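You operate a simulated robot arm through the tools that you are given. There is no shell and no other tool. Be economical: measure what you need, move in short steps, check, and stop when the job is done.

Carry out the task below with a simulated two-armed robot. There is one attempt and no reset: what you move stays moved.

TASK
Set out the varnish tin and turn the masking paper roll on about half a turn.
Fine: tin from the yellow cupboard to the finishing table, cupboard door shut; lift the hold-down bar before turning the roll's orange knob, and drop it again after. Set down upright: varnish tin.
Where things are to end (x, y in the base frame): varnish tin within 6 cm of [-135, 70].
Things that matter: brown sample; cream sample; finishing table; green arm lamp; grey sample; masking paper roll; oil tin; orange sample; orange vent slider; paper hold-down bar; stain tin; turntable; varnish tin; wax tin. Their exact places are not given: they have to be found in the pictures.

Only the result counts: the job must be done as asked and must still hold three seconds after the hand-in. Knocking over, shifting, dropping, spilling or breaking anything else fails it.

THE ROBOT
Two 7-joint arms with two-finger parallel grippers on one trunk, on a base that drives. Base frame: it is fixed to the floor where the robot stands at the start and does not move with it; the origin is under the middle of the robot, x ahead of it, y to its left, z up. Lengths are in cm, angles in degrees, forces in N, time in s.
The left shoulder is at the start at [2, 11.3, 119.7], the right one opposite. With the tool pointing down near the work surface each hand reaches from about 10 to 46 cm from the robot's upright axis, wherever it stands, measured 20 degrees to its own side. Places, roughly: brown sample [-125, 50, 75]; cream sample [-125, 100, 75]; finishing table [-140, 90, 80]; green arm lamp [-160, 110, 120]; masking paper roll [-160, 10, 100]; oil tin [-150, 125, 75]; orange sample [-125, 100, 75]; orange vent slider [30, 10, 110]; paper hold-down bar [-160, 10, 100]; stain tin [-150, 175, 75]; turntable [-130, 40, 80]; wax tin [-150, 150, 75]; yellow brake lever [-120, 20, 80]; yellow cupboard door [30, -10, 50]. Payload 1.57 kg a hand.
The TCP of each hand is the grasp point between the finger pads, 3 cm short of the fingertips. In the tool frame z runs along the fingers and y along their closing line. Largest opening 8 cm; finger width 1.7, thickness 1.2; the body of the gripper, 4 by 8.2 cm, starts 8 cm behind the TCP.
Orientation is told as [roll, pitch, yaw] about the base's x, y, z axes, in that order, counted from this pose: with the fingers straight down and closing along the base's y, the tool's x points along the base's -x, its y along +y and its z along -z.

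THE INTERFACE
- The arms move only by the tool servo_tool. It takes "left_moves", "right_moves" or both (then of equal length, played together; a hand with none holds still); each is a list of rows, each a list of 7 numbers: the shift along the tool's x, y, z in units of 300 mm (1.0 is 300 mm), then the turn, a rotation vector about the tool's x, y, z in units of 180 degrees (1.0 is 180 degrees), then the closure, from 0 (fully open) to 1 (shut). In form: [[x, y, z, rx, ry, rz, fingers], ...]. A call has 1 to 20 rows; each row is the pose to reach, as a shift and turn from the pose commanded when the call began, along the tool's axes at that moment. A call with a number of a shift or a turn outside -1 to 1 is refused whole. Rows are played at 5 a second. More than 5 cm and 8.6 degrees between two rows, or a gripper value outside its range, and nothing of the call is played. A pose out of reach is approached as far as the arm can. The call stops where the force on the tool passes 90 N (or 10 N more than at its start, if that is more) or the arm is blocked; 0.2 s more then pass. The fingers move at their own pace (about 4.5 cm/s each) and stop on an object; they squeeze with about 39 N. The grip force told is the motor's: it shows also when the fingers shut on nothing. Time passes only in rows, and 0.2 s behind the last, so rows that repeat a pose let the fingers close. It gives the time, the measured TCP pose, the force on the tool (base axes), the opening and the grip force at its end, in the units of the frame above (readings bear some noise), with the torque about the TCP (base axes, N m) and any sound that the robot's microphone picked up, and new pictures: "pictures" is both (left out), scene, wrist or none (wrist: the cameras of the hands that moved).
- Cameras (640 x 400 px; columns grow to the right, rows downward): "scene" is now at [7.32, -1.71, 128.6]; the picture's right is [-0.24, -0.97, 0.00], its down [-0.86, 0.21, -0.47] and it looks along [0.46, -0.11, -0.88] (base axes); focal length 266 px, centre (320, 200). "left" rides on the left gripper at [7.2, 0.7, -12.2] in its tool frame; the picture's right is [-0.09, 1.00, 0.00], its down [-0.84, -0.08, -0.54] and it looks along [-0.54, -0.05, 0.84] (tool axes); focal length 238 px, centre (320, 200). "right" rides on the right gripper at [7.2, -0.7, -12.2] in its tool frame; the picture's right is [0.09, 1.00, 0.00], its down [-0.84, 0.08, -0.54] and it looks along [-0.54, 0.05, 0.84] (tool axes); focal length 238 px, centre (320, 200).
- move_column(by): slides the trunk up (or, below 0, down) by that many cm; the arms and the scene camera ride with it, the base frame stays. It gives what a move gives, with no picture.
- base_move(legs): drives the robot by 1 to 6 legs, each [ahead, left, turn to the left] in cm, cm and degrees, along the robot's own axes; the way and the turn of a leg run together, so that a leg with both is an arc; at most 150 cm and 180 degrees a leg. The arms and the cameras ride along, it lands a little off, and it stops where it bumps. It gives what a move gives, and a new picture of the scene camera.
- pan_tilt(pan, tilt): turns the head with the scene camera to pan (to the left, within 80 degrees either way) and tilt (down, from -29 to 69), counted from straight ahead of the robot. It gives what a move gives, and a new picture of the scene camera.
- measure_at(camera, pixels): for up to 12 pixels [column, row] of the newest picture of that camera ("zoom" is the newest enlarged one), the place [x, y, z] in the base frame of the surface seen there, good to about 0.3 cm. No time passes.
- enlarge(camera, box): a new picture of the part [left, top, right, bottom] of that camera's present view, enlarged. No time passes.
- sign_off(): hands the job in; it is judged then, once.

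Go step by step. Measure first, check grasps and placings, and put right what went wrong. The budget is 80 turns and 260 pictures, counting those below and the enlarged ones. Unless the task says otherwise, let go and move clear before handing in, and close with one line.

The tools are called after "Call:" as name(argument=value, ...) on one line, values as JSON. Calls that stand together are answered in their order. servo_tool: Moves the arms, as the interface text tells. Its arguments: {"type":"object","properties":{"left_moves":{"type":"array","items":{"type":"array","items":{"type":"number"}}},"right_moves":{"type":"array","items":{"type":"array","items":{"type":"number"}}},"pictures":{"type":"string","enum":["both","scene","wrist","none"]}},"required":[]} The other tools are called the same way: move_column (by) slides the trunk up or down; base_move (legs) drives the base; pan_tilt (pan, tilt) turns the head that bears the scene camera; measure_at (camera, pixels) gives the place of the surface under pixels of a picture; enlarge (camera, box) takes an enlarged picture of a part of a camera's view; sign_off () hands the job in.

At the start:

```text
t: 0.0
left_position: [27.57, -1.49, 85.55]
left_orientation: [0.0, -0.1, 0.0]
left_force: [-1.2, -0.2, -0.1]
left_ft_torque: [0.01, 0.0, 0.02]
left_width: 8.03
left_finger_force: 0.1
right_position: [24.1, -31.95, 85.07]
right_orientation: [0.0, 0.1, 0.0]
right_force: [-0.7, -0.3, -1.2]
right_ft_torque: [-0.01, -0.01, 0.02]
right_width: 7.99
right_finger_force: 0.0
trunk travel left (down, up): [-25.0, 32.0]
robot x, y, heading: [0.23, -0.15, -0.4]
head pan, tilt: [-14.1, 61.9]
```

scene: 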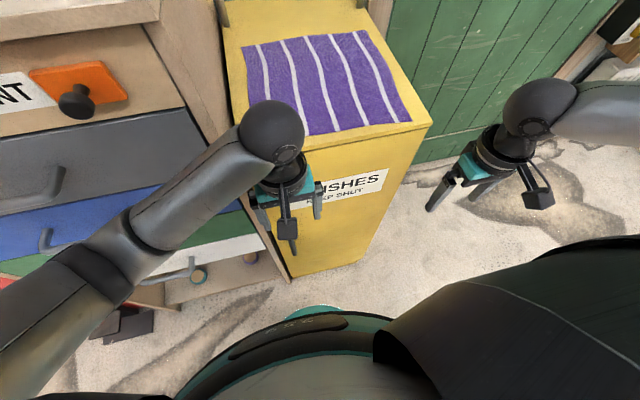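
right: 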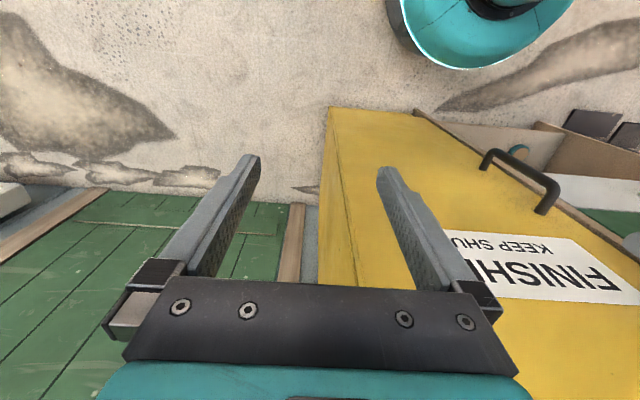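
left: 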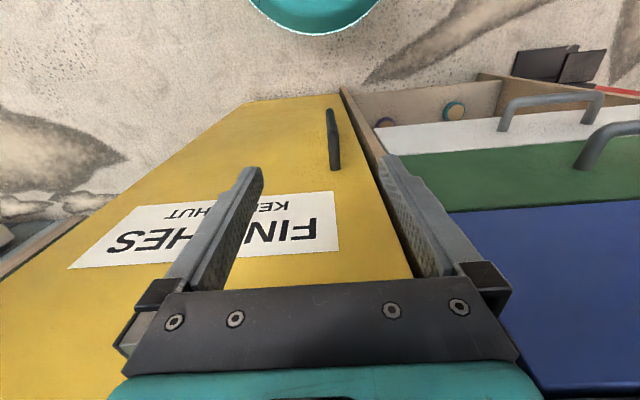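

The yellow cupboard is ahead, its label at scene (345,190) and a dark handle seen in the left camera at (333,140). I measure the cupboard first.

Call:
measure_at(camera="left", pixels=[[331, 110], [333, 140], [337, 168], [345, 95], [245, 103], [405, 270], [300, 150], [230, 150], [320, 250]])

Call:
measure_at(camera="right", pixels=[[490, 155], [525, 172], [547, 205], [328, 108], [412, 110], [355, 285], [620, 265]])

Call:
measure_at(camera="scene", pixels=[[430, 126], [290, 280], [360, 262], [230, 60], [390, 120], [85, 100], [400, 150], [480, 30]])

Call:
pan_tilt(pan=0, tilt=30)

```text
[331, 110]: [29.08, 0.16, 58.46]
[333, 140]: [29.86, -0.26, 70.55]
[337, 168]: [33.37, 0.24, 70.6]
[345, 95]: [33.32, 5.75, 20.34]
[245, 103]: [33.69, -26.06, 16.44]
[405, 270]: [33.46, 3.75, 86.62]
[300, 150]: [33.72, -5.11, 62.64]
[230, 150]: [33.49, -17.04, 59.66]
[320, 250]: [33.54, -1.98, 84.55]
```

```text
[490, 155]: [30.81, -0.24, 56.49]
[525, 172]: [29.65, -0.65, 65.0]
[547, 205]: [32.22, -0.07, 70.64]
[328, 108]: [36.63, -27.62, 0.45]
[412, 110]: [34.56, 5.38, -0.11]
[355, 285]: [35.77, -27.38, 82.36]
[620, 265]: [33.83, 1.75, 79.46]
```

```text
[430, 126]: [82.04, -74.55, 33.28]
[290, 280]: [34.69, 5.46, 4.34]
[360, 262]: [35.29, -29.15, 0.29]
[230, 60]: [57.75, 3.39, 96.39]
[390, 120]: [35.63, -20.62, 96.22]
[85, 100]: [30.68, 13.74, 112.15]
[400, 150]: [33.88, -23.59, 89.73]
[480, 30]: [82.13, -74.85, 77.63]
```

```text
t: 1.0
left_position: [27.73, -1.4, 85.5]
left_orientation: [0.0, -0.1, 0.1]
left_force: [-0.3, -0.6, -0.1]
left_ft_torque: [-0.02, 0.0, -0.02]
left_width: 7.99
left_finger_force: 0.2
right_position: [24.25, -32.04, 85.06]
right_orientation: [0.0, 0.0, 0.0]
right_force: [-0.8, 0.8, 0.2]
right_ft_torque: [0.01, 0.03, 0.01]
right_width: 8.02
right_finger_force: 0.1
trunk travel left (down, up): [-25.0, 32.0]
robot x, y, heading: [-0.3, -0.24, 0.1]
head pan, tilt: [0.0, 30.0]
```

scene: 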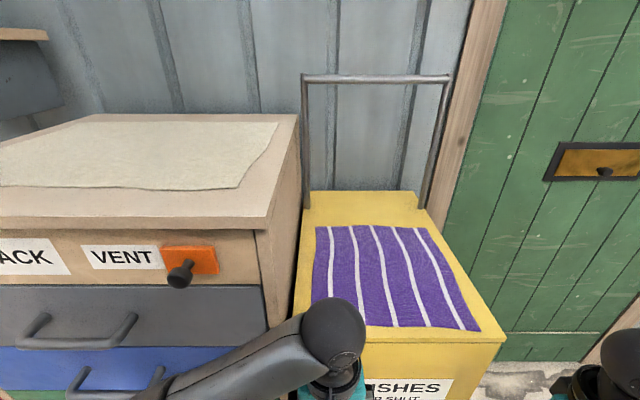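

The door face lies at x≈33.5, y −27.5..5.5, and the vertical bar handle at [29.5, 0, 57–71], so the hinge is on the right. I check where the robot's own base front is before planning the door swing, and bring the right hand up and tilted.

Call:
measure_at(camera="left", pixels=[[315, 30], [275, 20], [360, 15]])

Call:
measure_at(camera="right", pixels=[[480, 65], [405, 30], [560, 20]])

Call:
move_column(by=-20)

Call:
base_move(legs=[[-15, 10, 0]])

```text
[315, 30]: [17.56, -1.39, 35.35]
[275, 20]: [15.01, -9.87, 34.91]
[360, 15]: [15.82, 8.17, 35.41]
```

```text
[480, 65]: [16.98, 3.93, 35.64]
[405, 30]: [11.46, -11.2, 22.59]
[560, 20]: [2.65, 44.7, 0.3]
```

```text
t: 3.1
left_position: [27.67, -1.5, 65.58]
left_orientation: [0.0, 0.0, 0.1]
left_force: [1.2, 1.1, -0.1]
left_ft_torque: [0.0, 0.0, 0.0]
left_width: 7.98
left_finger_force: 0.0
right_position: [24.11, -32.04, 65.18]
right_orientation: [0.1, 0.0, 0.0]
right_force: [0.3, 0.2, -0.2]
right_ft_torque: [-0.01, 0.0, -0.02]
right_width: 7.99
right_finger_force: 0.0
trunk travel left (down, up): [-5.0, 52.0]
robot x, y, heading: [0.16, -0.06, -0.1]
head pan, tilt: [0.0, 30.0]
```

```text
t: 4.6
left_position: [12.65, 8.01, 65.56]
left_orientation: [0.1, 0.1, 0.0]
left_force: [0.2, 0.8, -0.2]
left_ft_torque: [0.03, -0.01, -0.01]
left_width: 7.97
left_finger_force: 0.1
right_position: [9.23, -22.37, 65.05]
right_orientation: [0.1, 0.0, 0.0]
right_force: [0.1, -0.7, -0.3]
right_ft_torque: [-0.01, -0.01, 0.01]
right_width: 8.0
right_finger_force: 0.1
trunk travel left (down, up): [-5.0, 52.0]
robot x, y, heading: [-14.81, 9.8, 0.0]
head pan, tilt: [0.0, 30.0]
```

scene: 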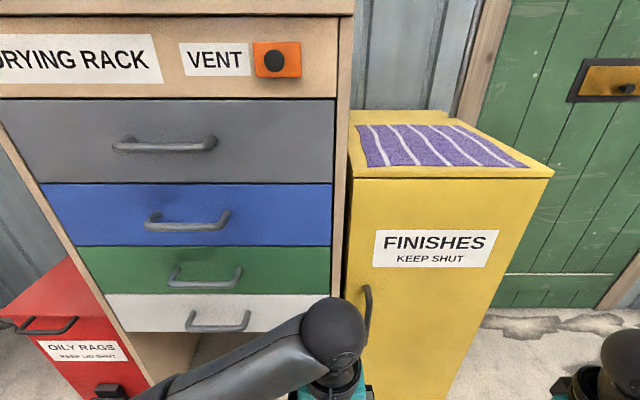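

The base front is about 18 cm from the axis, so the door can now swing clear of it. I move the left hand out to the left and bring the right hand in front of the handle, tilted forward.

Call:
servo_tool(right_moves=[[-0.03, 0.06, 0, 0, -0.033, 0, 0], [-0.06, 0.12, 0, 0, -0.067, 0, 0], [-0.09, 0.185, 0, 0, -0.1, 0, 0], [-0.12, 0.25, 0, 0, -0.133, 0, 0], [-0.15, 0.31, 0, 0, -0.167, 0, 0], [-0.18, 0.37, 0, 0, -0.2, 0, 0], [-0.21, 0.435, 0, 0, -0.233, 0, 0], [-0.24, 0.5, 0, 0, -0.267, 0, 0], [-0.27, 0.56, 0.01, 0, -0.3, 0, 0], [-0.3, 0.62, 0.01, 0, -0.333, 0, 0], [-0.33, 0.685, 0.02, 0, -0.367, 0, 0], [-0.36, 0.747, 0.03, 0, -0.4, 0, 0], [-0.36, 0.747, 0.03, 0, -0.4, 0, 0]], left_moves=[[0, 0.1, 0, 0, 0, 0, 0], [0, 0.2, 0, 0, 0, 0, 0], [0, 0.3, 0, 0, 0, 0, 0], [0, 0.4, 0, 0, 0, 0, 0], [0, 0.5, 0, 0, 0, 0, 0], [0, 0.6, 0, 0, 0, 0, 0], [0, 0.6, 0, 0, 0, 0, 0], [0, 0.6, 0, 0, 0, 0, 0], [0, 0.6, 0, 0, 0, 0, 0], [0, 0.6, 0, 0, 0, 0, 0], [0, 0.6, 0, 0, 0, 0, 0], [0, 0.6, 0, 0, 0, 0, 0], [0, 0.6, 0, 0, 0, 0, 0]])

```text
t: 7.4
left_position: [12.75, 26.29, 65.28]
left_orientation: [0.0, 0.0, 0.0]
left_force: [0.3, 0.9, 0.0]
left_ft_torque: [0.03, 0.0, -0.01]
left_width: 8.01
left_finger_force: 0.0
right_position: [19.95, 0.2, 64.04]
right_orientation: [0.0, -72.1, 0.1]
right_force: [0.1, 0.4, 0.6]
right_ft_torque: [0.02, 0.0, 0.03]
right_width: 8.0
right_finger_force: 0.1
trunk travel left (down, up): [-5.0, 52.0]
robot x, y, heading: [-14.93, 9.82, 0.2]
head pan, tilt: [0.0, 30.0]
```

scene: 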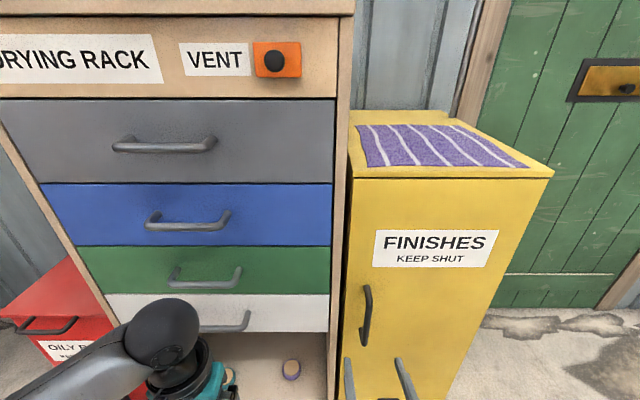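
right: 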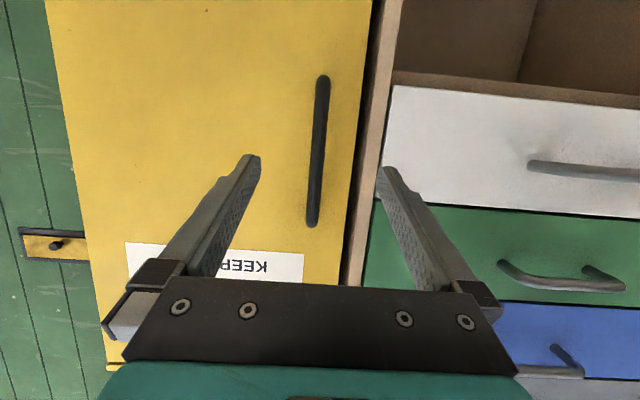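
left: 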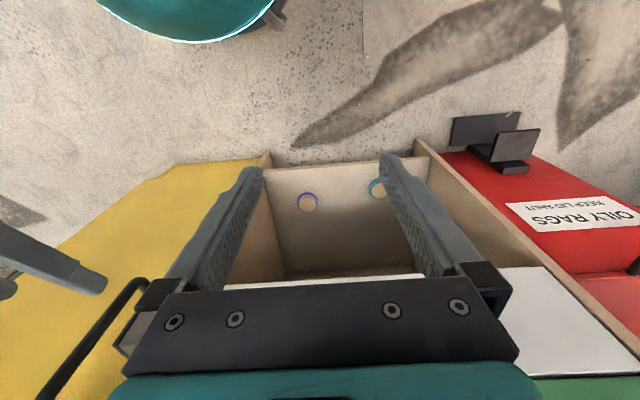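

The bar sits at right-camera (318,150), between the fingers; I measure it for exact centring.

Call:
measure_at(camera="right", pixels=[[316, 110], [317, 150], [316, 190], [280, 150], [372, 150]])

```text
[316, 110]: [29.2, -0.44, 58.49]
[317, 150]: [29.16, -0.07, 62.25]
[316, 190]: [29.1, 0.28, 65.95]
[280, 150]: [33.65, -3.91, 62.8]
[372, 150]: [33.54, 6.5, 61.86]
```

The bar is at y≈0, z 57–71, x≈29.5. I advance onto it and close.

Call:
servo_tool(right_moves=[[-0.032, -0.005, 0.098, 0, 0, 0, 0], [-0.064, -0.007, 0.196, 0, 0, 0, 0], [-0.096, -0.007, 0.295, 0, 0, 0, 0], [-0.096, -0.007, 0.295, 0, 0, 0, 0.5], [-0.096, -0.007, 0.295, 0, 0, 0, 1], [-0.096, -0.007, 0.295, 0, 0, 0, 1], [-0.096, -0.007, 0.295, 0, 0, 0, 1], [-0.096, -0.007, 0.295, 0, 0, 0, 1]], pictures="wrist")

```text
t: 9.2
left_position: [12.72, 26.38, 65.38]
left_orientation: [0.0, 0.0, -0.1]
left_force: [0.1, 0.0, 0.5]
left_ft_torque: [0.02, 0.0, -0.01]
left_width: 8.0
left_finger_force: 0.0
right_position: [29.14, 0.02, 63.95]
right_orientation: [0.0, -72.0, 0.0]
right_force: [-0.6, 2.5, 0.3]
right_ft_torque: [-0.03, -0.06, 0.07]
right_width: 1.4
right_finger_force: 22.7
trunk travel left (down, up): [-5.0, 52.0]
robot x, y, heading: [-14.89, 9.36, 0.3]
head pan, tilt: [0.0, 30.0]
```

right: 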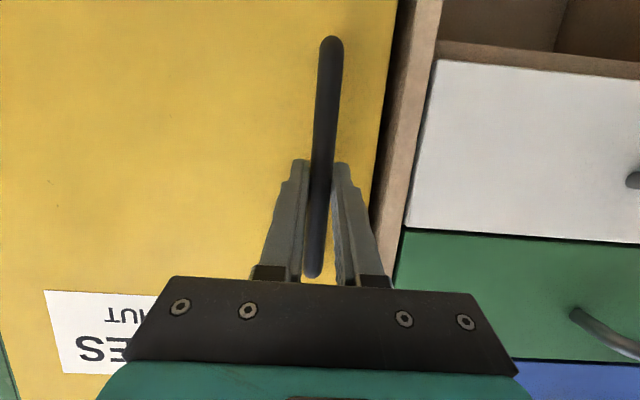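

The bar is gripped (opening 1.4 cm). I pull along an arc about the hinge at roughly [34, −27.5], to about 30°.

Call:
servo_tool(right_moves=[[0.0245, -0.0167, -0.0754, -0.0159, 0, -0.0052, 1], [0.0485, -0.04, -0.1493, -0.0317, 0, -0.0103, 1], [0.0718, -0.07, -0.2209, -0.0476, 0, -0.0155, 1], [0.0941, -0.1067, -0.2897, -0.0634, 0, -0.0206, 1], [0.1154, -0.1493, -0.355, -0.0793, 0, -0.0258, 1], [0.1354, -0.1977, -0.4169, -0.0951, 0, -0.0309, 1], [0.1354, -0.1977, -0.4169, -0.0951, 0, -0.0309, 1]])

```text
t: 10.8
left_position: [12.73, 26.32, 65.33]
left_orientation: [0.0, 0.0, 0.0]
left_force: [-0.5, 0.1, -0.3]
left_ft_torque: [0.0, 0.0, 0.0]
left_width: 7.99
left_finger_force: 0.1
right_position: [15.94, -6.1, 64.07]
right_orientation: [0.1, -71.7, 17.9]
right_force: [-6.4, 7.2, -12.4]
right_ft_torque: [-0.25, 0.47, 0.04]
right_width: 1.35
right_finger_force: 30.0
trunk travel left (down, up): [-5.0, 52.0]
robot x, y, heading: [-14.78, 9.6, -0.3]
head pan, tilt: [0.0, 30.0]
```

scene: 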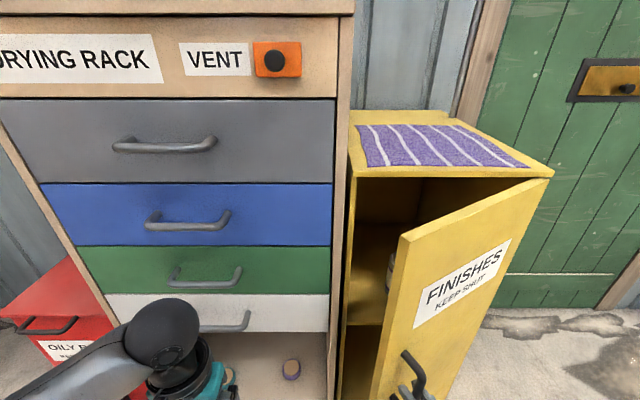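
right: 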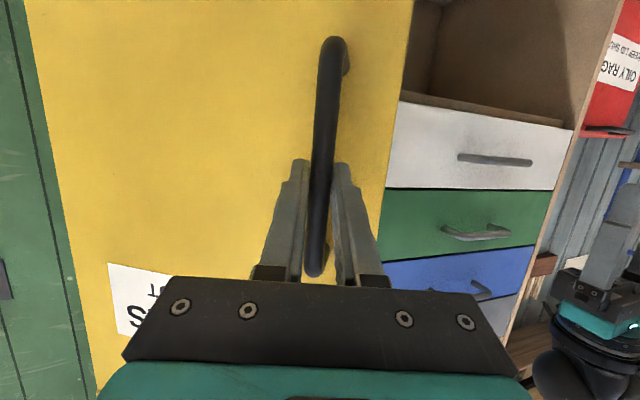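

The door swings well; a shelf and a tin peek out at (390,270). I continue the arc to about 80°.

Call:
servo_tool(right_moves=[[0.0229, -0.0327, -0.0704, -0.0159, 0, -0.0052, 1], [0.0449, -0.0717, -0.1382, -0.0317, 0, -0.0103, 1], [0.0656, -0.1167, -0.2019, -0.0476, 0, -0.0155, 1], [0.0852, -0.1677, -0.2622, -0.0634, 0, -0.0206, 1], [0.1033, -0.224, -0.318, -0.0793, 0, -0.0258, 1], [0.1198, -0.2847, -0.3687, -0.0951, 0, -0.0309, 1], [0.1345, -0.3503, -0.414, -0.111, 0, -0.036, 1], [0.1475, -0.4193, -0.4539, -0.1268, 0, -0.0412, 1], [0.1585, -0.4923, -0.4879, -0.1427, 0, -0.0464, 1], [0.1676, -0.5677, -0.5158, -0.1585, 0, -0.0515, 1], [0.1676, -0.5677, -0.5158, -0.1585, 0, -0.0515, 1]])

```text
t: 13.2
left_position: [12.86, 26.33, 65.3]
left_orientation: [0.0, 0.1, 0.0]
left_force: [1.0, 0.3, 0.1]
left_ft_torque: [0.0, -0.01, -0.01]
left_width: 8.0
left_finger_force: 0.2
right_position: [6.2, -27.35, 64.13]
right_orientation: [0.0, -71.9, 47.9]
right_force: [8.7, -0.5, -7.1]
right_ft_torque: [-0.35, 0.22, -0.14]
right_width: 1.38
right_finger_force: 29.6
trunk travel left (down, up): [-5.0, 52.0]
robot x, y, heading: [-15.24, 9.22, 0.3]
head pan, tilt: [0.0, 30.0]
```

scene: 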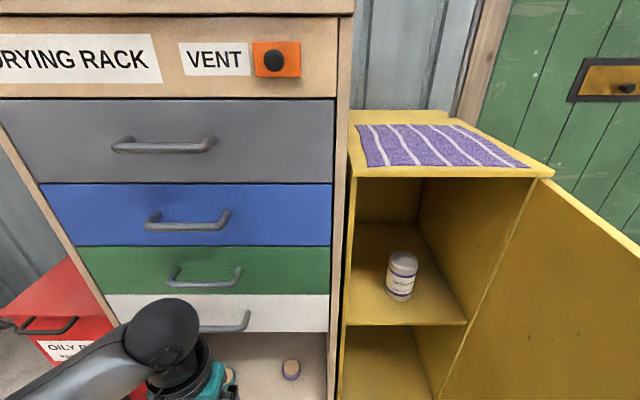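
right: 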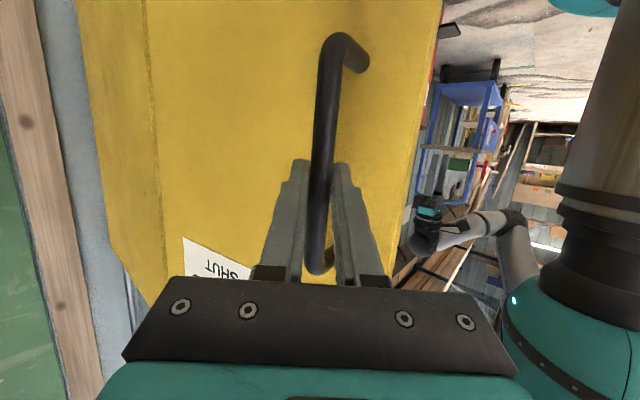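

Door open to ~80°; the tin stands at (402,277) on a shelf. I enlarge and measure it.

Call:
enlarge(camera="scene", box=[340, 170, 500, 340])

Call:
measure_at(camera="scene", pixels=[[403, 260], [403, 254], [400, 280], [398, 298], [390, 275], [413, 280], [400, 315], [355, 310], [460, 315], [420, 240], [435, 180], [440, 250]])

```text
2.35 times, centred on (420, 255) of scene
```

zoom: 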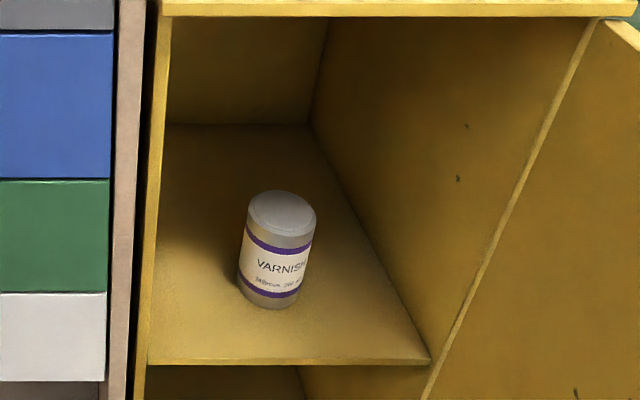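

```text
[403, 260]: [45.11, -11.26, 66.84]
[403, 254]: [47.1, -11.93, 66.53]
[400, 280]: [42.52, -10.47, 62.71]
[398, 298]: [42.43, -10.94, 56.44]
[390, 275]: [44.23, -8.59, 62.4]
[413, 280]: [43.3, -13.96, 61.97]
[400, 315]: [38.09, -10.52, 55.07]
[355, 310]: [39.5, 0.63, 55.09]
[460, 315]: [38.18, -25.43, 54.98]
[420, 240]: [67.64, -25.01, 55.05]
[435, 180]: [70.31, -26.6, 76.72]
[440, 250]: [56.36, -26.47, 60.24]
```

The tin is at about [45.3, −11.2], z 55–66.6, about 6 cm wide. I open the door further, to ~110°, to clear space for the robot.

Call:
servo_tool(right_moves=[[0.0181, -0.056, -0.0558, -0.0106, 0, -0.0034, 1], [0.0346, -0.117, -0.1065, -0.0211, 0, -0.0069, 1], [0.0494, -0.1827, -0.1522, -0.0317, 0, -0.0103, 1], [0.0624, -0.252, -0.1921, -0.0423, 0, -0.0137, 1], [0.0735, -0.3247, -0.2263, -0.0528, 0, -0.0172, 1], [0.0825, -0.4, -0.2539, -0.0634, 0, -0.0206, 1], [0.0825, -0.4, -0.2539, -0.0634, 0, -0.0206, 1]])

```text
t: 14.8
left_position: [12.6, 26.13, 65.37]
left_orientation: [0.1, -0.1, -0.1]
left_force: [-0.7, 0.4, -0.7]
left_ft_torque: [0.03, -0.01, -0.02]
left_width: 8.01
left_finger_force: 0.0
right_position: [8.93, -38.37, 66.49]
right_orientation: [1.8, -71.5, 58.7]
right_force: [-28.4, -8.6, -15.8]
right_ft_torque: [-0.26, -0.5, 0.09]
right_width: 1.41
right_finger_force: 30.1
right hand out of reach, approached as far as the arm can: row 5, 6, 7
trunk travel left (down, up): [-5.0, 52.0]
robot x, y, heading: [-15.08, 9.74, -0.2]
head pan, tilt: [0.0, 30.0]
```

scene: 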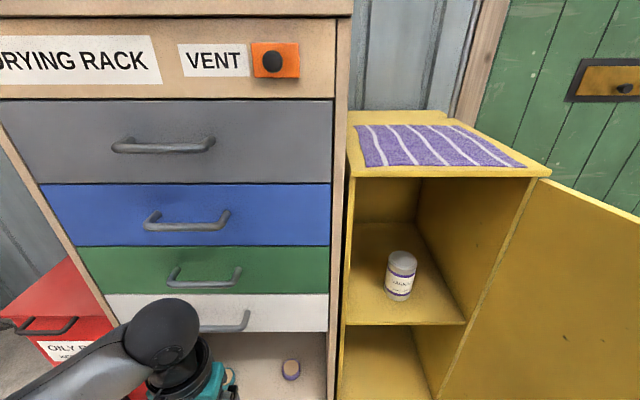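
right: 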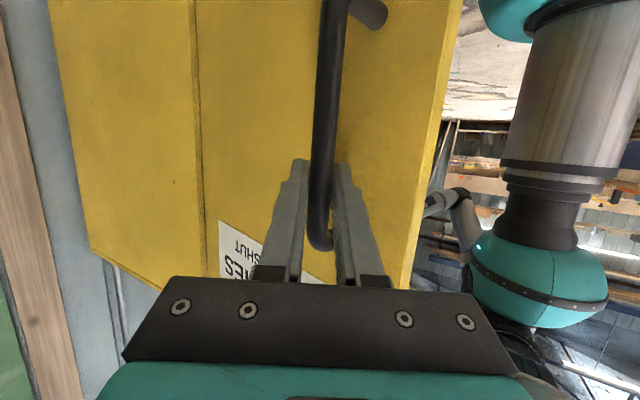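

The door is at about 105°, at the arm's reach limit. I open the right fingers and back the hand off by shifting the base along the fingers' retreat direction.

Call:
servo_tool(right_moves=[[0, 0, 0, 0, 0, 0, 0], [0, 0, 0, 0, 0, 0, 0], [0, 0, 0, 0, 0, 0, 0], [0, 0, 0, 0, 0, 0, 0]], pictures="wrist")

Call:
base_move(legs=[[-4, -6, 0]])

```text
t: 15.8
left_position: [12.75, 26.31, 65.3]
left_orientation: [0.0, 0.0, 0.0]
left_force: [-0.1, -0.2, 0.4]
left_ft_torque: [-0.05, 0.02, 0.01]
left_width: 8.0
left_finger_force: 0.0
right_position: [9.52, -38.09, 66.64]
right_orientation: [-0.1, -72.0, 60.0]
right_force: [0.8, 0.2, 0.1]
right_ft_torque: [-0.02, 0.0, -0.01]
right_width: 8.0
right_finger_force: 0.1
trunk travel left (down, up): [-5.0, 52.0]
robot x, y, heading: [-15.43, 9.56, -0.1]
head pan, tilt: [0.0, 30.0]
```

right: 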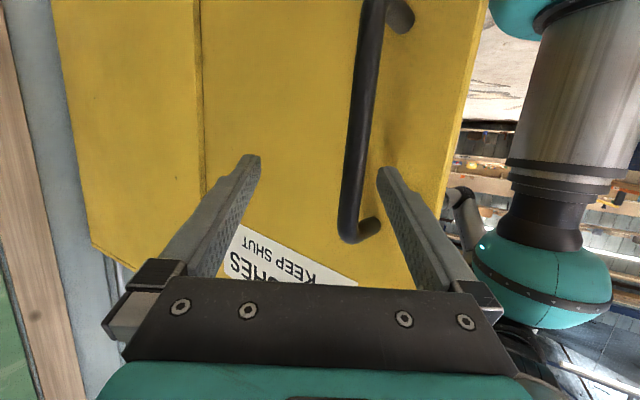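

```text
t: 16.9
left_position: [8.76, 20.45, 65.25]
left_orientation: [-0.1, 0.0, 0.1]
left_force: [0.3, 0.8, -0.2]
left_ft_torque: [0.02, 0.01, -0.01]
left_width: 8.02
left_finger_force: 0.1
right_position: [5.54, -44.08, 66.72]
right_orientation: [0.1, -71.9, 59.9]
right_force: [-0.4, 0.6, -0.5]
right_ft_torque: [-0.01, 0.02, -0.02]
right_width: 8.01
right_finger_force: 0.0
trunk travel left (down, up): [-5.0, 52.0]
robot x, y, heading: [-19.27, 3.24, 0.2]
head pan, tilt: [0.0, 30.0]
```

scene: 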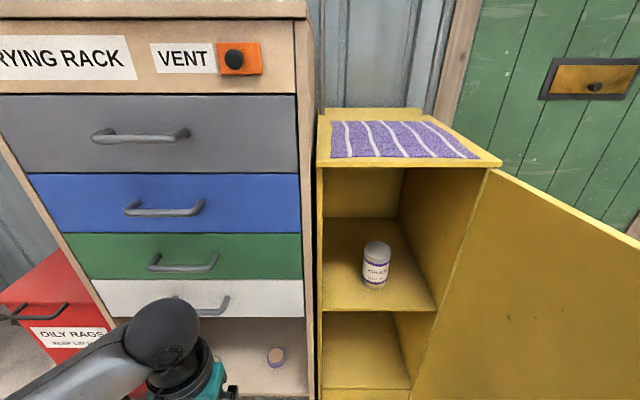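

The hand is clear of the bar. I draw the right hand back out from behind the door, unyawing it.

Call:
servo_tool(right_moves=[[0.02, 0.1, -0.055, 0, 0, 0, 0], [0.04, 0.2, -0.11, 0.04, 0, 0.013, 0], [0.055, 0.3, -0.165, 0.08, 0, 0.026, 0], [0.075, 0.4, -0.22, 0.12, 0, 0.039, 0], [0.09, 0.5, -0.27, 0.16, 0, 0.052, 0], [0.103, 0.577, -0.317, 0.2, 0, 0.065, 0], [0.103, 0.577, -0.317, 0.24, 0, 0.078, 0], [0.103, 0.577, -0.317, 0.28, 0, 0.091, 0], [0.103, 0.577, -0.317, 0.317, 0, 0.103, 0], [0.103, 0.577, -0.317, 0.317, 0, 0.103, 0]], pictures="wrist")

```text
t: 19.1
left_position: [8.78, 20.4, 65.31]
left_orientation: [0.0, -0.1, 0.1]
left_force: [-0.5, -0.8, -0.1]
left_ft_torque: [0.0, -0.01, -0.02]
left_width: 7.99
left_finger_force: 0.0
right_position: [-14.48, -44.09, 66.78]
right_orientation: [-0.1, -72.0, 0.0]
right_force: [0.4, -0.3, -0.6]
right_ft_torque: [-0.03, 0.03, 0.01]
right_width: 8.01
right_finger_force: 0.2
trunk travel left (down, up): [-5.0, 52.0]
robot x, y, heading: [-18.64, 3.7, -0.0]
head pan, tilt: [0.0, 30.0]
```

right: 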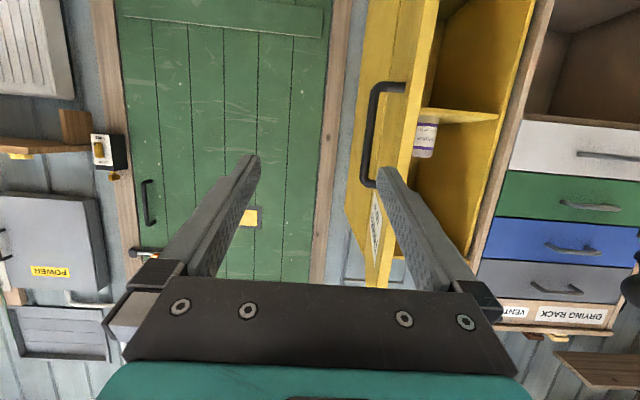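

Now I tuck the right hand near the robot's side (tool down) and bring the left hand forward, pitched −60°, lined up with the tin.

Call:
servo_tool(right_moves=[[-0.016, 0.07, -0.005, 0, 0.04, 0, 0], [-0.032, 0.14, -0.01, 0, 0.08, 0, 0], [-0.048, 0.21, -0.015, 0, 0.12, 0, 0], [-0.064, 0.28, -0.02, 0, 0.16, 0, 0], [-0.08, 0.35, -0.025, 0, 0.2, 0, 0], [-0.096, 0.42, -0.03, 0, 0.24, 0, 0], [-0.112, 0.49, -0.035, 0, 0.28, 0, 0], [-0.128, 0.56, -0.04, 0, 0.32, 0, 0], [-0.144, 0.63, -0.045, 0, 0.36, 0, 0], [-0.158, 0.7, -0.05, 0, 0.4, 0, 0], [-0.158, 0.7, -0.05, 0, 0.4, 0, 0]], left_moves=[[0.006, -0.097, 0.01, 0, -0.033, 0, 0], [0.012, -0.193, 0.02, 0, -0.067, 0, 0], [0.018, -0.29, 0.03, 0, -0.1, 0, 0], [0.024, -0.387, 0.04, 0, -0.133, 0, 0], [0.03, -0.483, 0.05, 0, -0.167, 0, 0], [0.036, -0.58, 0.06, 0, -0.2, 0, 0], [0.042, -0.677, 0.07, 0, -0.233, 0, 0], [0.048, -0.773, 0.08, 0, -0.267, 0, 0], [0.054, -0.87, 0.09, 0, -0.3, 0, 0], [0.06, -0.967, 0.1, 0, -0.333, 0, 0], [0.06, -0.967, 0.1, 0, -0.333, 0, 0]])

```text
t: 21.2
left_position: [13.69, -2.56, 64.3]
left_orientation: [13.9, -66.3, -10.7]
left_force: [-0.2, 0.6, 0.3]
left_ft_torque: [-0.04, -0.02, 0.0]
left_width: 8.01
left_finger_force: 0.1
right_position: [-13.17, -32.58, 65.58]
right_orientation: [0.1, -2.8, 0.0]
right_force: [0.0, 0.8, -0.3]
right_ft_torque: [-0.05, 0.0, 0.01]
right_width: 8.01
right_finger_force: 0.0
right hand out of reach, approached as far as the arm can: row 6, 7, 8, 9, 10
trunk travel left (down, up): [-5.0, 52.0]
robot x, y, heading: [-19.0, 3.62, -0.5]
head pan, tilt: [0.0, 30.0]
stopped in row 10 (left hand): the arm was blocked; the commanded pose is now the measured one
```

scene: 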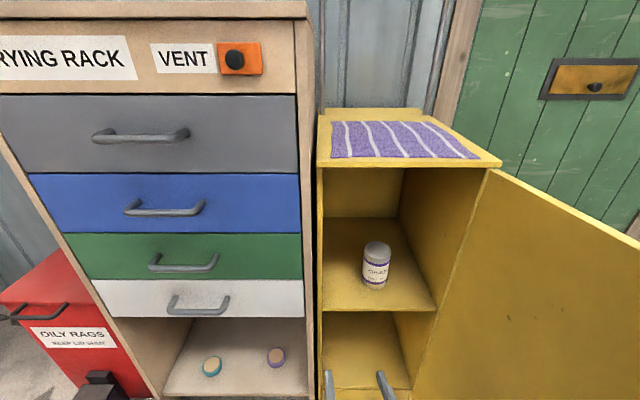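
right: 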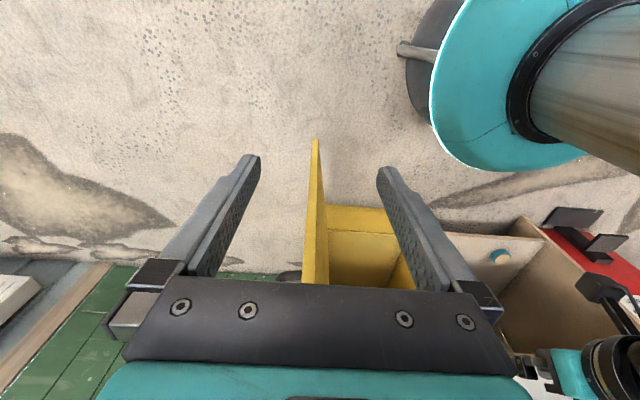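
left: 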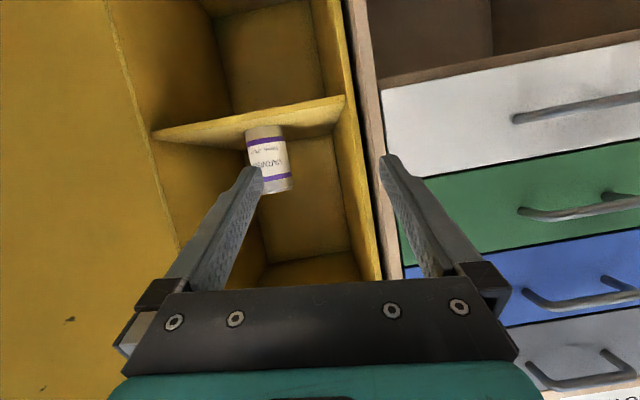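

The left arm got blocked crossing the body; the right hand is better placed for the tin. I take the left hand back to its own side, then bring the right hand in front, pitched −60°.

Call:
servo_tool(left_moves=[[0.034, 0.09, -0.057, 0.003, 0.037, -0.001, 0], [0.068, 0.18, -0.114, 0.007, 0.074, -0.002, 0], [0.102, 0.271, -0.171, 0.01, 0.111, -0.002, 0], [0.136, 0.361, -0.228, 0.014, 0.148, -0.003, 0], [0.17, 0.451, -0.285, 0.017, 0.185, -0.004, 0], [0.203, 0.542, -0.343, 0.02, 0.223, -0.005, 0], [0.237, 0.632, -0.4, 0.024, 0.26, -0.006, 0], [0.271, 0.722, -0.457, 0.027, 0.297, -0.006, 0], [0.305, 0.813, -0.514, 0.031, 0.334, -0.007, 0], [0.339, 0.903, -0.571, 0.034, 0.371, -0.008, 0], [0.339, 0.903, -0.571, 0.034, 0.371, -0.008, 0], [0.339, 0.903, -0.571, 0.034, 0.371, -0.008, 0], [0.339, 0.903, -0.571, 0.034, 0.371, -0.008, 0], [0.339, 0.903, -0.571, 0.034, 0.371, -0.008, 0], [0.339, 0.903, -0.571, 0.034, 0.371, -0.008, 0], [0.339, 0.903, -0.571, 0.034, 0.371, -0.008, 0]], right_moves=[[0, 0, 0, 0, 0, 0, 0], [0, 0, 0, 0, 0, 0, 0], [0, 0, 0, 0, 0, 0, 0], [0, 0, 0, 0, 0, 0, 0], [0, 0, 0, 0, 0, 0, 0], [0, 0, 0, 0, 0, 0, 0], [-0.063, 0.078, 0.013, 0, -0.035, 0, 0], [-0.126, 0.156, 0.026, 0, -0.07, 0, 0], [-0.189, 0.233, 0.038, 0, -0.106, 0, 0], [-0.252, 0.311, 0.051, 0, -0.141, 0, 0], [-0.316, 0.389, 0.064, 0, -0.176, 0, 0], [-0.379, 0.467, 0.077, 0, -0.211, 0, 0], [-0.442, 0.544, 0.089, 0, -0.247, 0, 0], [-0.505, 0.622, 0.102, 0, -0.282, 0, 0], [-0.568, 0.7, 0.115, 0, -0.317, 0, 0], [-0.568, 0.7, 0.115, 0, -0.317, 0, 0]])

```text
t: 22.5
left_position: [3.56, 12.57, 58.78]
left_orientation: [13.0, -27.5, -6.3]
left_force: [-0.6, -0.2, 0.0]
left_ft_torque: [-0.01, 0.0, 0.02]
left_width: 8.01
left_finger_force: 0.0
left hand out of reach, approached as far as the arm can: row 6
right_position: [-13.08, -32.56, 65.37]
right_orientation: [0.2, -2.8, 0.1]
right_force: [-0.5, -0.2, 0.4]
right_ft_torque: [0.0, -0.01, 0.0]
right_width: 8.02
right_finger_force: 0.0
trunk travel left (down, up): [-5.0, 52.0]
robot x, y, heading: [-19.03, 3.57, 0.3]
head pan, tilt: [0.0, 30.0]
stopped in row 6 (left hand): the arm was blocked; the commanded pose is now the measured one
```

scene: 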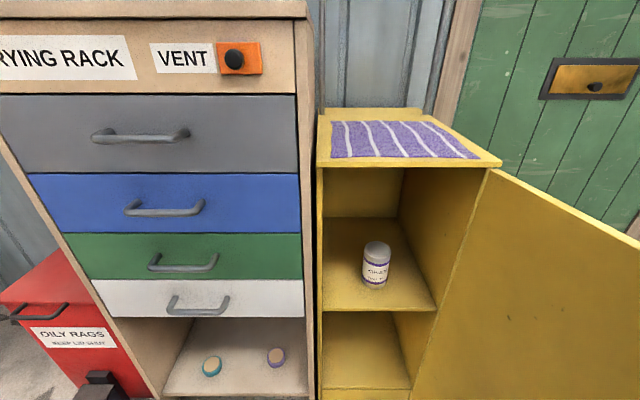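
right: 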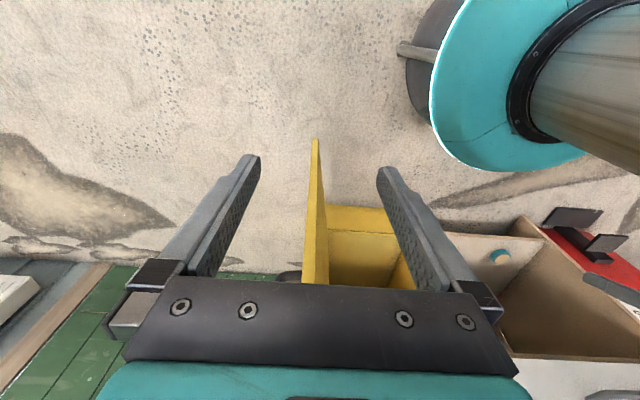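
left: 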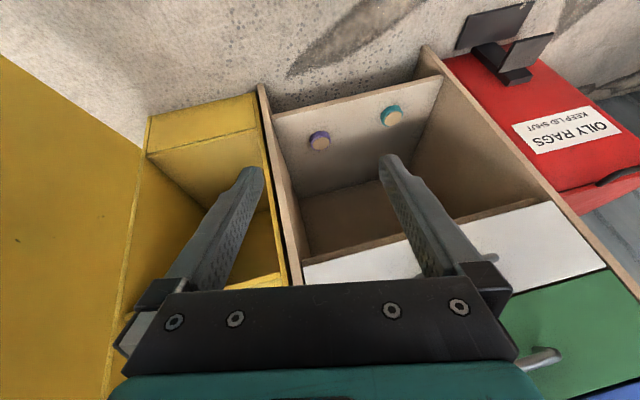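

The left arm was folded too close. I move it outward and up to its own side, then the right hand follows to the front.

Call:
servo_tool(left_moves=[[-0.04, 0.144, -0.022, 0, 0, 0, 0], [-0.08, 0.288, -0.045, 0.015, 0.04, -0.004, 0], [-0.12, 0.432, -0.067, 0.03, 0.08, -0.008, 0], [-0.159, 0.576, -0.09, 0.045, 0.12, -0.012, 0], [-0.1, 0.576, -0.12, 0.0624, 0.156, -0.017, 0], [-0.04, 0.576, -0.15, 0.0624, 0.156, -0.017, 0], [0.02, 0.576, -0.18, 0.0624, 0.156, -0.017, 0], [0.076, 0.576, -0.216, 0.0624, 0.156, -0.017, 0], [0.076, 0.576, -0.216, 0.0624, 0.156, -0.017, 0], [0.076, 0.576, -0.216, 0.0624, 0.156, -0.017, 0], [0.076, 0.576, -0.216, 0.0624, 0.156, -0.017, 0], [0.076, 0.576, -0.216, 0.0624, 0.156, -0.017, 0], [0.076, 0.576, -0.216, 0.0624, 0.156, -0.017, 0], [0.076, 0.576, -0.216, 0.0624, 0.156, -0.017, 0]], right_moves=[[0, 0, 0, 0, 0, 0, 0], [0, 0, 0, 0, 0, 0, 0], [0, 0, 0, 0, 0, 0, 0], [0, 0, 0, 0, 0, 0, 0], [-0.063, 0.078, 0.013, 0, -0.035, 0, 0], [-0.126, 0.156, 0.026, 0, -0.07, 0, 0], [-0.189, 0.233, 0.038, 0, -0.106, 0, 0], [-0.252, 0.311, 0.051, 0, -0.141, 0, 0], [-0.316, 0.389, 0.064, 0, -0.176, 0, 0], [-0.379, 0.467, 0.077, 0, -0.211, 0, 0], [-0.442, 0.544, 0.089, 0, -0.247, 0, 0], [-0.505, 0.622, 0.102, 0, -0.282, 0, 0], [-0.568, 0.7, 0.115, 0, -0.317, 0, 0], [-0.568, 0.7, 0.115, 0, -0.317, 0, 0]], pictures="wrist")

```text
t: 25.0
left_position: [0.13, 29.2, 65.65]
left_orientation: [-0.2, 0.0, -0.1]
left_force: [0.2, -0.7, 0.4]
left_ft_torque: [0.0, -0.01, -0.02]
left_width: 8.02
left_finger_force: 0.1
left hand out of reach, approached as far as the arm can: row 7, 8, 9, 10, 11, 12
right_position: [1.98, -15.95, 63.29]
right_orientation: [-9.8, -51.0, 16.5]
right_force: [0.5, 0.1, 0.6]
right_ft_torque: [0.0, 0.01, -0.03]
right_width: 8.0
right_finger_force: 0.1
right hand out of reach, approached as far as the arm can: row 5, 6, 7, 8, 9, 10, 11
trunk travel left (down, up): [-5.0, 52.0]
robot x, y, heading: [-18.84, 3.24, 0.3]
head pan, tilt: [0.0, 30.0]
stopped in row 12 (right hand): the arm was blocked; the commanded pose is now the measured one
```

right: 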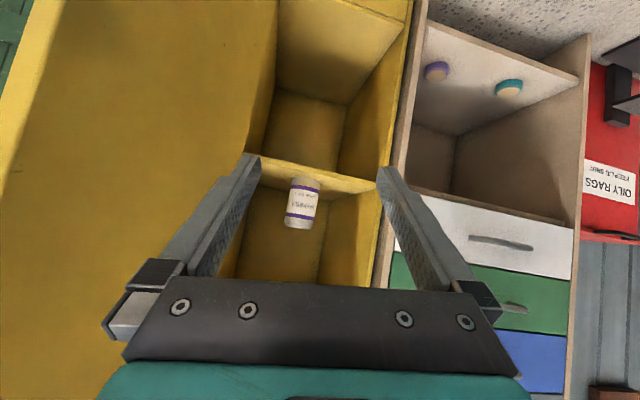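
left: 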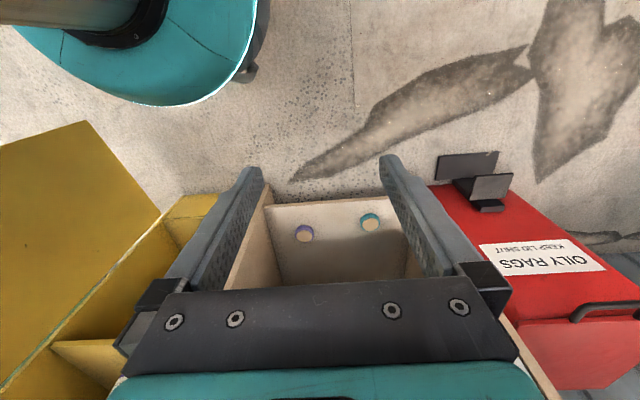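

The right hand simply needs to be further from the body. I push it forward 14 cm and straighten its orientation to pitch −60°.

Call:
servo_tool(right_moves=[[-0.06, 0.005, 0.074, 0, 0, 0, 0], [-0.12, 0.01, 0.148, 0, 0, 0, 0], [-0.18, 0.016, 0.222, 0.007, -0.015, 0.018, 0], [-0.24, 0.021, 0.296, 0.014, -0.03, 0.037, 0], [-0.299, 0.027, 0.37, 0.0212, -0.0446, 0.0554, 0], [-0.299, 0.027, 0.37, 0.0212, -0.0446, 0.0554, 0]])

```text
t: 25.6
left_position: [0.16, 29.32, 65.62]
left_orientation: [-0.2, 0.1, -0.1]
left_force: [-0.1, 0.0, -0.3]
left_ft_torque: [-0.01, -0.04, 0.02]
left_width: 8.01
left_finger_force: 0.0
right_position: [4.98, -17.17, 63.01]
right_orientation: [-20.0, -45.9, 32.5]
right_force: [0.1, 0.3, 0.5]
right_ft_torque: [-0.01, -0.02, 0.02]
right_width: 8.02
right_finger_force: 0.1
trunk travel left (down, up): [-5.0, 52.0]
robot x, y, heading: [-18.72, 3.57, 0.4]
head pan, tilt: [0.0, 30.0]
stopped in row 2 (right hand): the arm was blocked; the commanded pose is now the measured one
```

scene: 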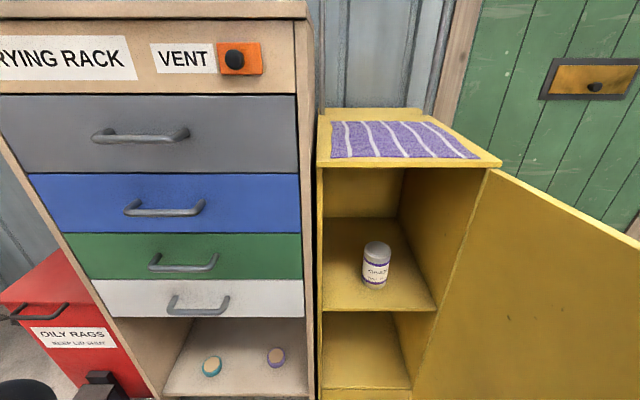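
right: 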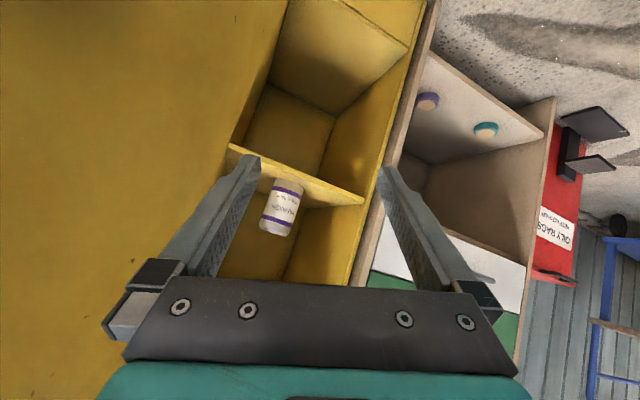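

The arm drifts into a joint limit in this posture. I back the base up a little and return the right hand to its known good tool-down pose.

Call:
base_move(legs=[[-12, 4, 0]])

Call:
servo_tool(right_moves=[[0.009, -0.047, -0.012, -0.0038, 0.0342, 0.0156, 0], [0.017, -0.093, -0.023, -0.0076, 0.0684, 0.0312, 0], [0.026, -0.14, -0.035, -0.0114, 0.1026, 0.0468, 0], [0.035, -0.186, -0.047, -0.0152, 0.1367, 0.0624, 0], [0.043, -0.233, -0.058, -0.019, 0.171, 0.078, 0], [0.052, -0.279, -0.07, -0.0229, 0.205, 0.0936, 0], [0.06, -0.326, -0.082, -0.0267, 0.2393, 0.1092, 0], [0.069, -0.372, -0.093, -0.0305, 0.2735, 0.1248, 0], [0.069, -0.372, -0.093, -0.0305, 0.2735, 0.1248, 0]], pictures="none")

```text
t: 26.8
left_position: [-11.64, 33.04, 65.56]
left_orientation: [-0.2, 0.1, -0.2]
left_force: [0.4, 1.0, -0.2]
left_ft_torque: [-0.02, -0.02, -0.02]
left_width: 7.99
left_finger_force: 0.0
right_position: [-6.92, -13.39, 63.03]
right_orientation: [-19.7, -46.0, 32.3]
right_force: [0.6, -0.4, -0.3]
right_ft_torque: [-0.03, 0.0, 0.07]
right_width: 8.01
right_finger_force: 0.1
trunk travel left (down, up): [-5.0, 52.0]
robot x, y, heading: [-30.5, 7.46, -0.1]
head pan, tilt: [0.0, 30.0]
```

scene: 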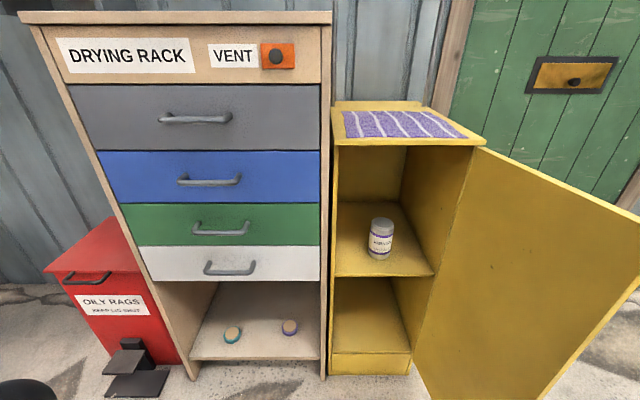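

```text
t: 28.8
left_position: [-11.53, 33.09, 65.54]
left_orientation: [-0.2, 0.2, -0.1]
left_force: [-0.3, -0.1, -0.8]
left_ft_torque: [-0.01, 0.01, -0.01]
left_width: 8.0
left_finger_force: 0.1
right_position: [-7.82, -26.63, 61.39]
right_orientation: [0.3, 0.0, -0.1]
right_force: [0.3, 0.2, -0.4]
right_ft_torque: [-0.02, 0.01, 0.02]
right_width: 7.98
right_finger_force: 0.1
right hand out of reach, approached as far as the arm can: row 2, 3, 4, 7, 8, 9
trunk travel left (down, up): [-5.0, 52.0]
robot x, y, heading: [-30.51, 8.3, -0.1]
head pan, tilt: [0.0, 30.0]
```

The right hand is tool-down again. I repeat the outward sweep that worked for the handle, now to pitch −60°.

Call:
servo_tool(right_moves=[[-0.08, 0.02, 0, 0, -0.02, 0, 0], [-0.16, 0.04, 0, 0, -0.045, 0, 0], [-0.22, 0.08, 0, 0, -0.075, 0, 0], [-0.27, 0.14, 0, 0, -0.105, 0, 0], [-0.31, 0.2, 0.01, 0, -0.135, 0, 0], [-0.35, 0.27, 0.02, 0, -0.165, 0, 0], [-0.39, 0.34, 0.03, 0, -0.195, 0, 0], [-0.42, 0.41, 0.04, 0, -0.225, 0, 0], [-0.45, 0.48, 0.05, 0, -0.255, 0, 0], [-0.48, 0.55, 0.06, 0, -0.285, 0, 0], [-0.5, 0.6, 0.067, 0, -0.315, 0, 0], [-0.5, 0.633, 0.067, 0, -0.333, 0, 0], [-0.5, 0.633, 0.067, 0, -0.333, 0, 0]], pictures="wrist")

```text
t: 31.4
left_position: [-11.56, 33.12, 65.48]
left_orientation: [-0.2, 0.1, -0.2]
left_force: [-0.3, 0.5, 0.1]
left_ft_torque: [0.01, 0.03, 0.03]
left_width: 8.02
left_finger_force: 0.0
right_position: [8.11, -14.28, 60.32]
right_orientation: [-23.0, -57.2, 23.7]
right_force: [-0.1, 0.1, 0.2]
right_ft_torque: [-0.02, -0.01, 0.01]
right_width: 8.03
right_finger_force: 0.0
right hand out of reach, approached as far as the arm can: row 6, 7, 8, 9, 10, 11
trunk travel left (down, up): [-5.0, 52.0]
robot x, y, heading: [-30.91, 7.55, 0.0]
head pan, tilt: [0.0, 30.0]
stopped in row 12 (right hand): the arm was blocked; the commanded pose is now the measured one
```

right: 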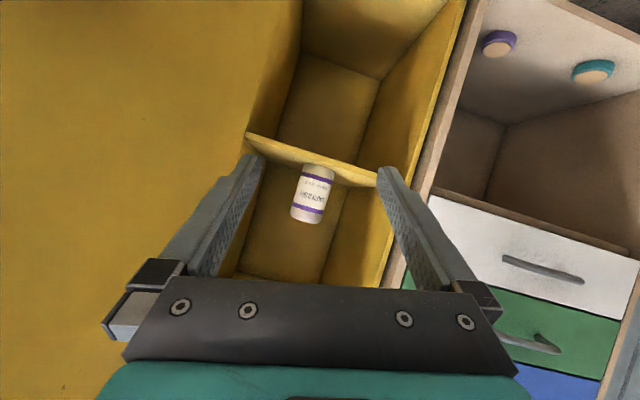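

The right arm again hit a limit at rel (39,−22). I look at the arms to understand the posture.

Call:
pan_tilt(pan=-30, tilt=60)

```text
t: 32.3
left_position: [-11.58, 33.08, 65.64]
left_orientation: [-0.2, 0.2, -0.2]
left_force: [0.0, 0.5, -0.6]
left_ft_torque: [0.01, -0.01, 0.01]
left_width: 8.03
left_finger_force: 0.0
right_position: [8.22, -14.41, 60.25]
right_orientation: [-23.0, -57.3, 23.6]
right_force: [-0.2, -1.1, 0.6]
right_ft_torque: [-0.03, 0.0, -0.01]
right_width: 7.99
right_finger_force: 0.0
trunk travel left (down, up): [-5.0, 52.0]
robot x, y, heading: [-30.89, 7.82, -0.2]
head pan, tilt: [-30.0, 60.0]
```

scene: 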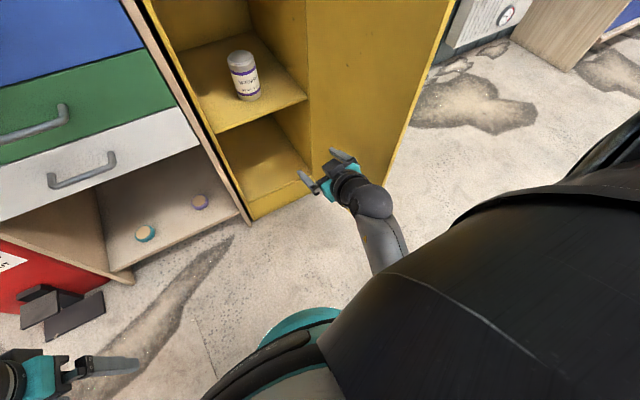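

The fingers in fact point straight ahead and 30° down; only a 14° twist about the finger axis is off. I try to take that twist out while moving slightly forward and right.

Call:
servo_tool(right_moves=[[-0.03, -0.03, 0.06, 0, 0, 0.02, 0], [-0.06, -0.06, 0.12, 0, 0, 0.04, 0], [-0.09, -0.09, 0.17, 0, 0, 0.06, 0], [-0.09, -0.09, 0.17, 0, 0, 0.078, 0], [-0.09, -0.09, 0.17, 0, 0, 0.078, 0]])

```text
t: 33.1
left_position: [-11.61, 33.12, 65.58]
left_orientation: [-0.2, 0.1, -0.2]
left_force: [-0.5, 0.3, -0.2]
left_ft_torque: [-0.01, 0.01, -0.04]
left_width: 8.0
left_finger_force: 0.0
right_position: [12.82, -22.3, 61.05]
right_orientation: [-23.5, -56.7, 19.5]
right_force: [0.1, -0.9, -0.2]
right_ft_torque: [0.0, -0.02, 0.03]
right_width: 7.99
right_finger_force: 0.0
trunk travel left (down, up): [-5.0, 52.0]
robot x, y, heading: [-30.66, 7.9, -0.1]
head pan, tilt: [-30.0, 60.0]
stopped in row 3 (right hand): the arm was blocked; the commanded pose is now the measured one
```

scene: 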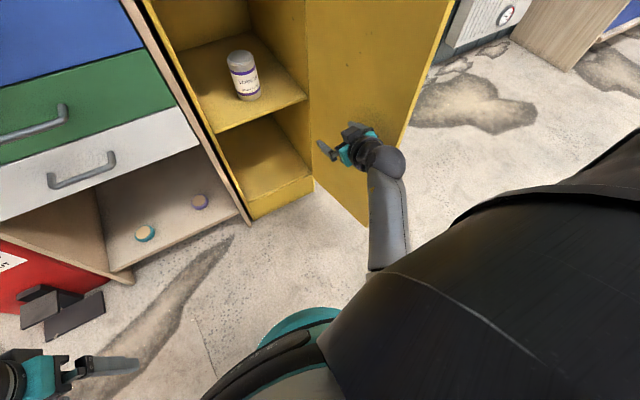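
right: 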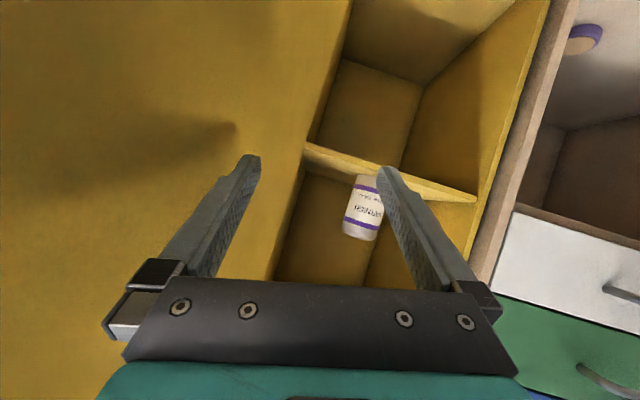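

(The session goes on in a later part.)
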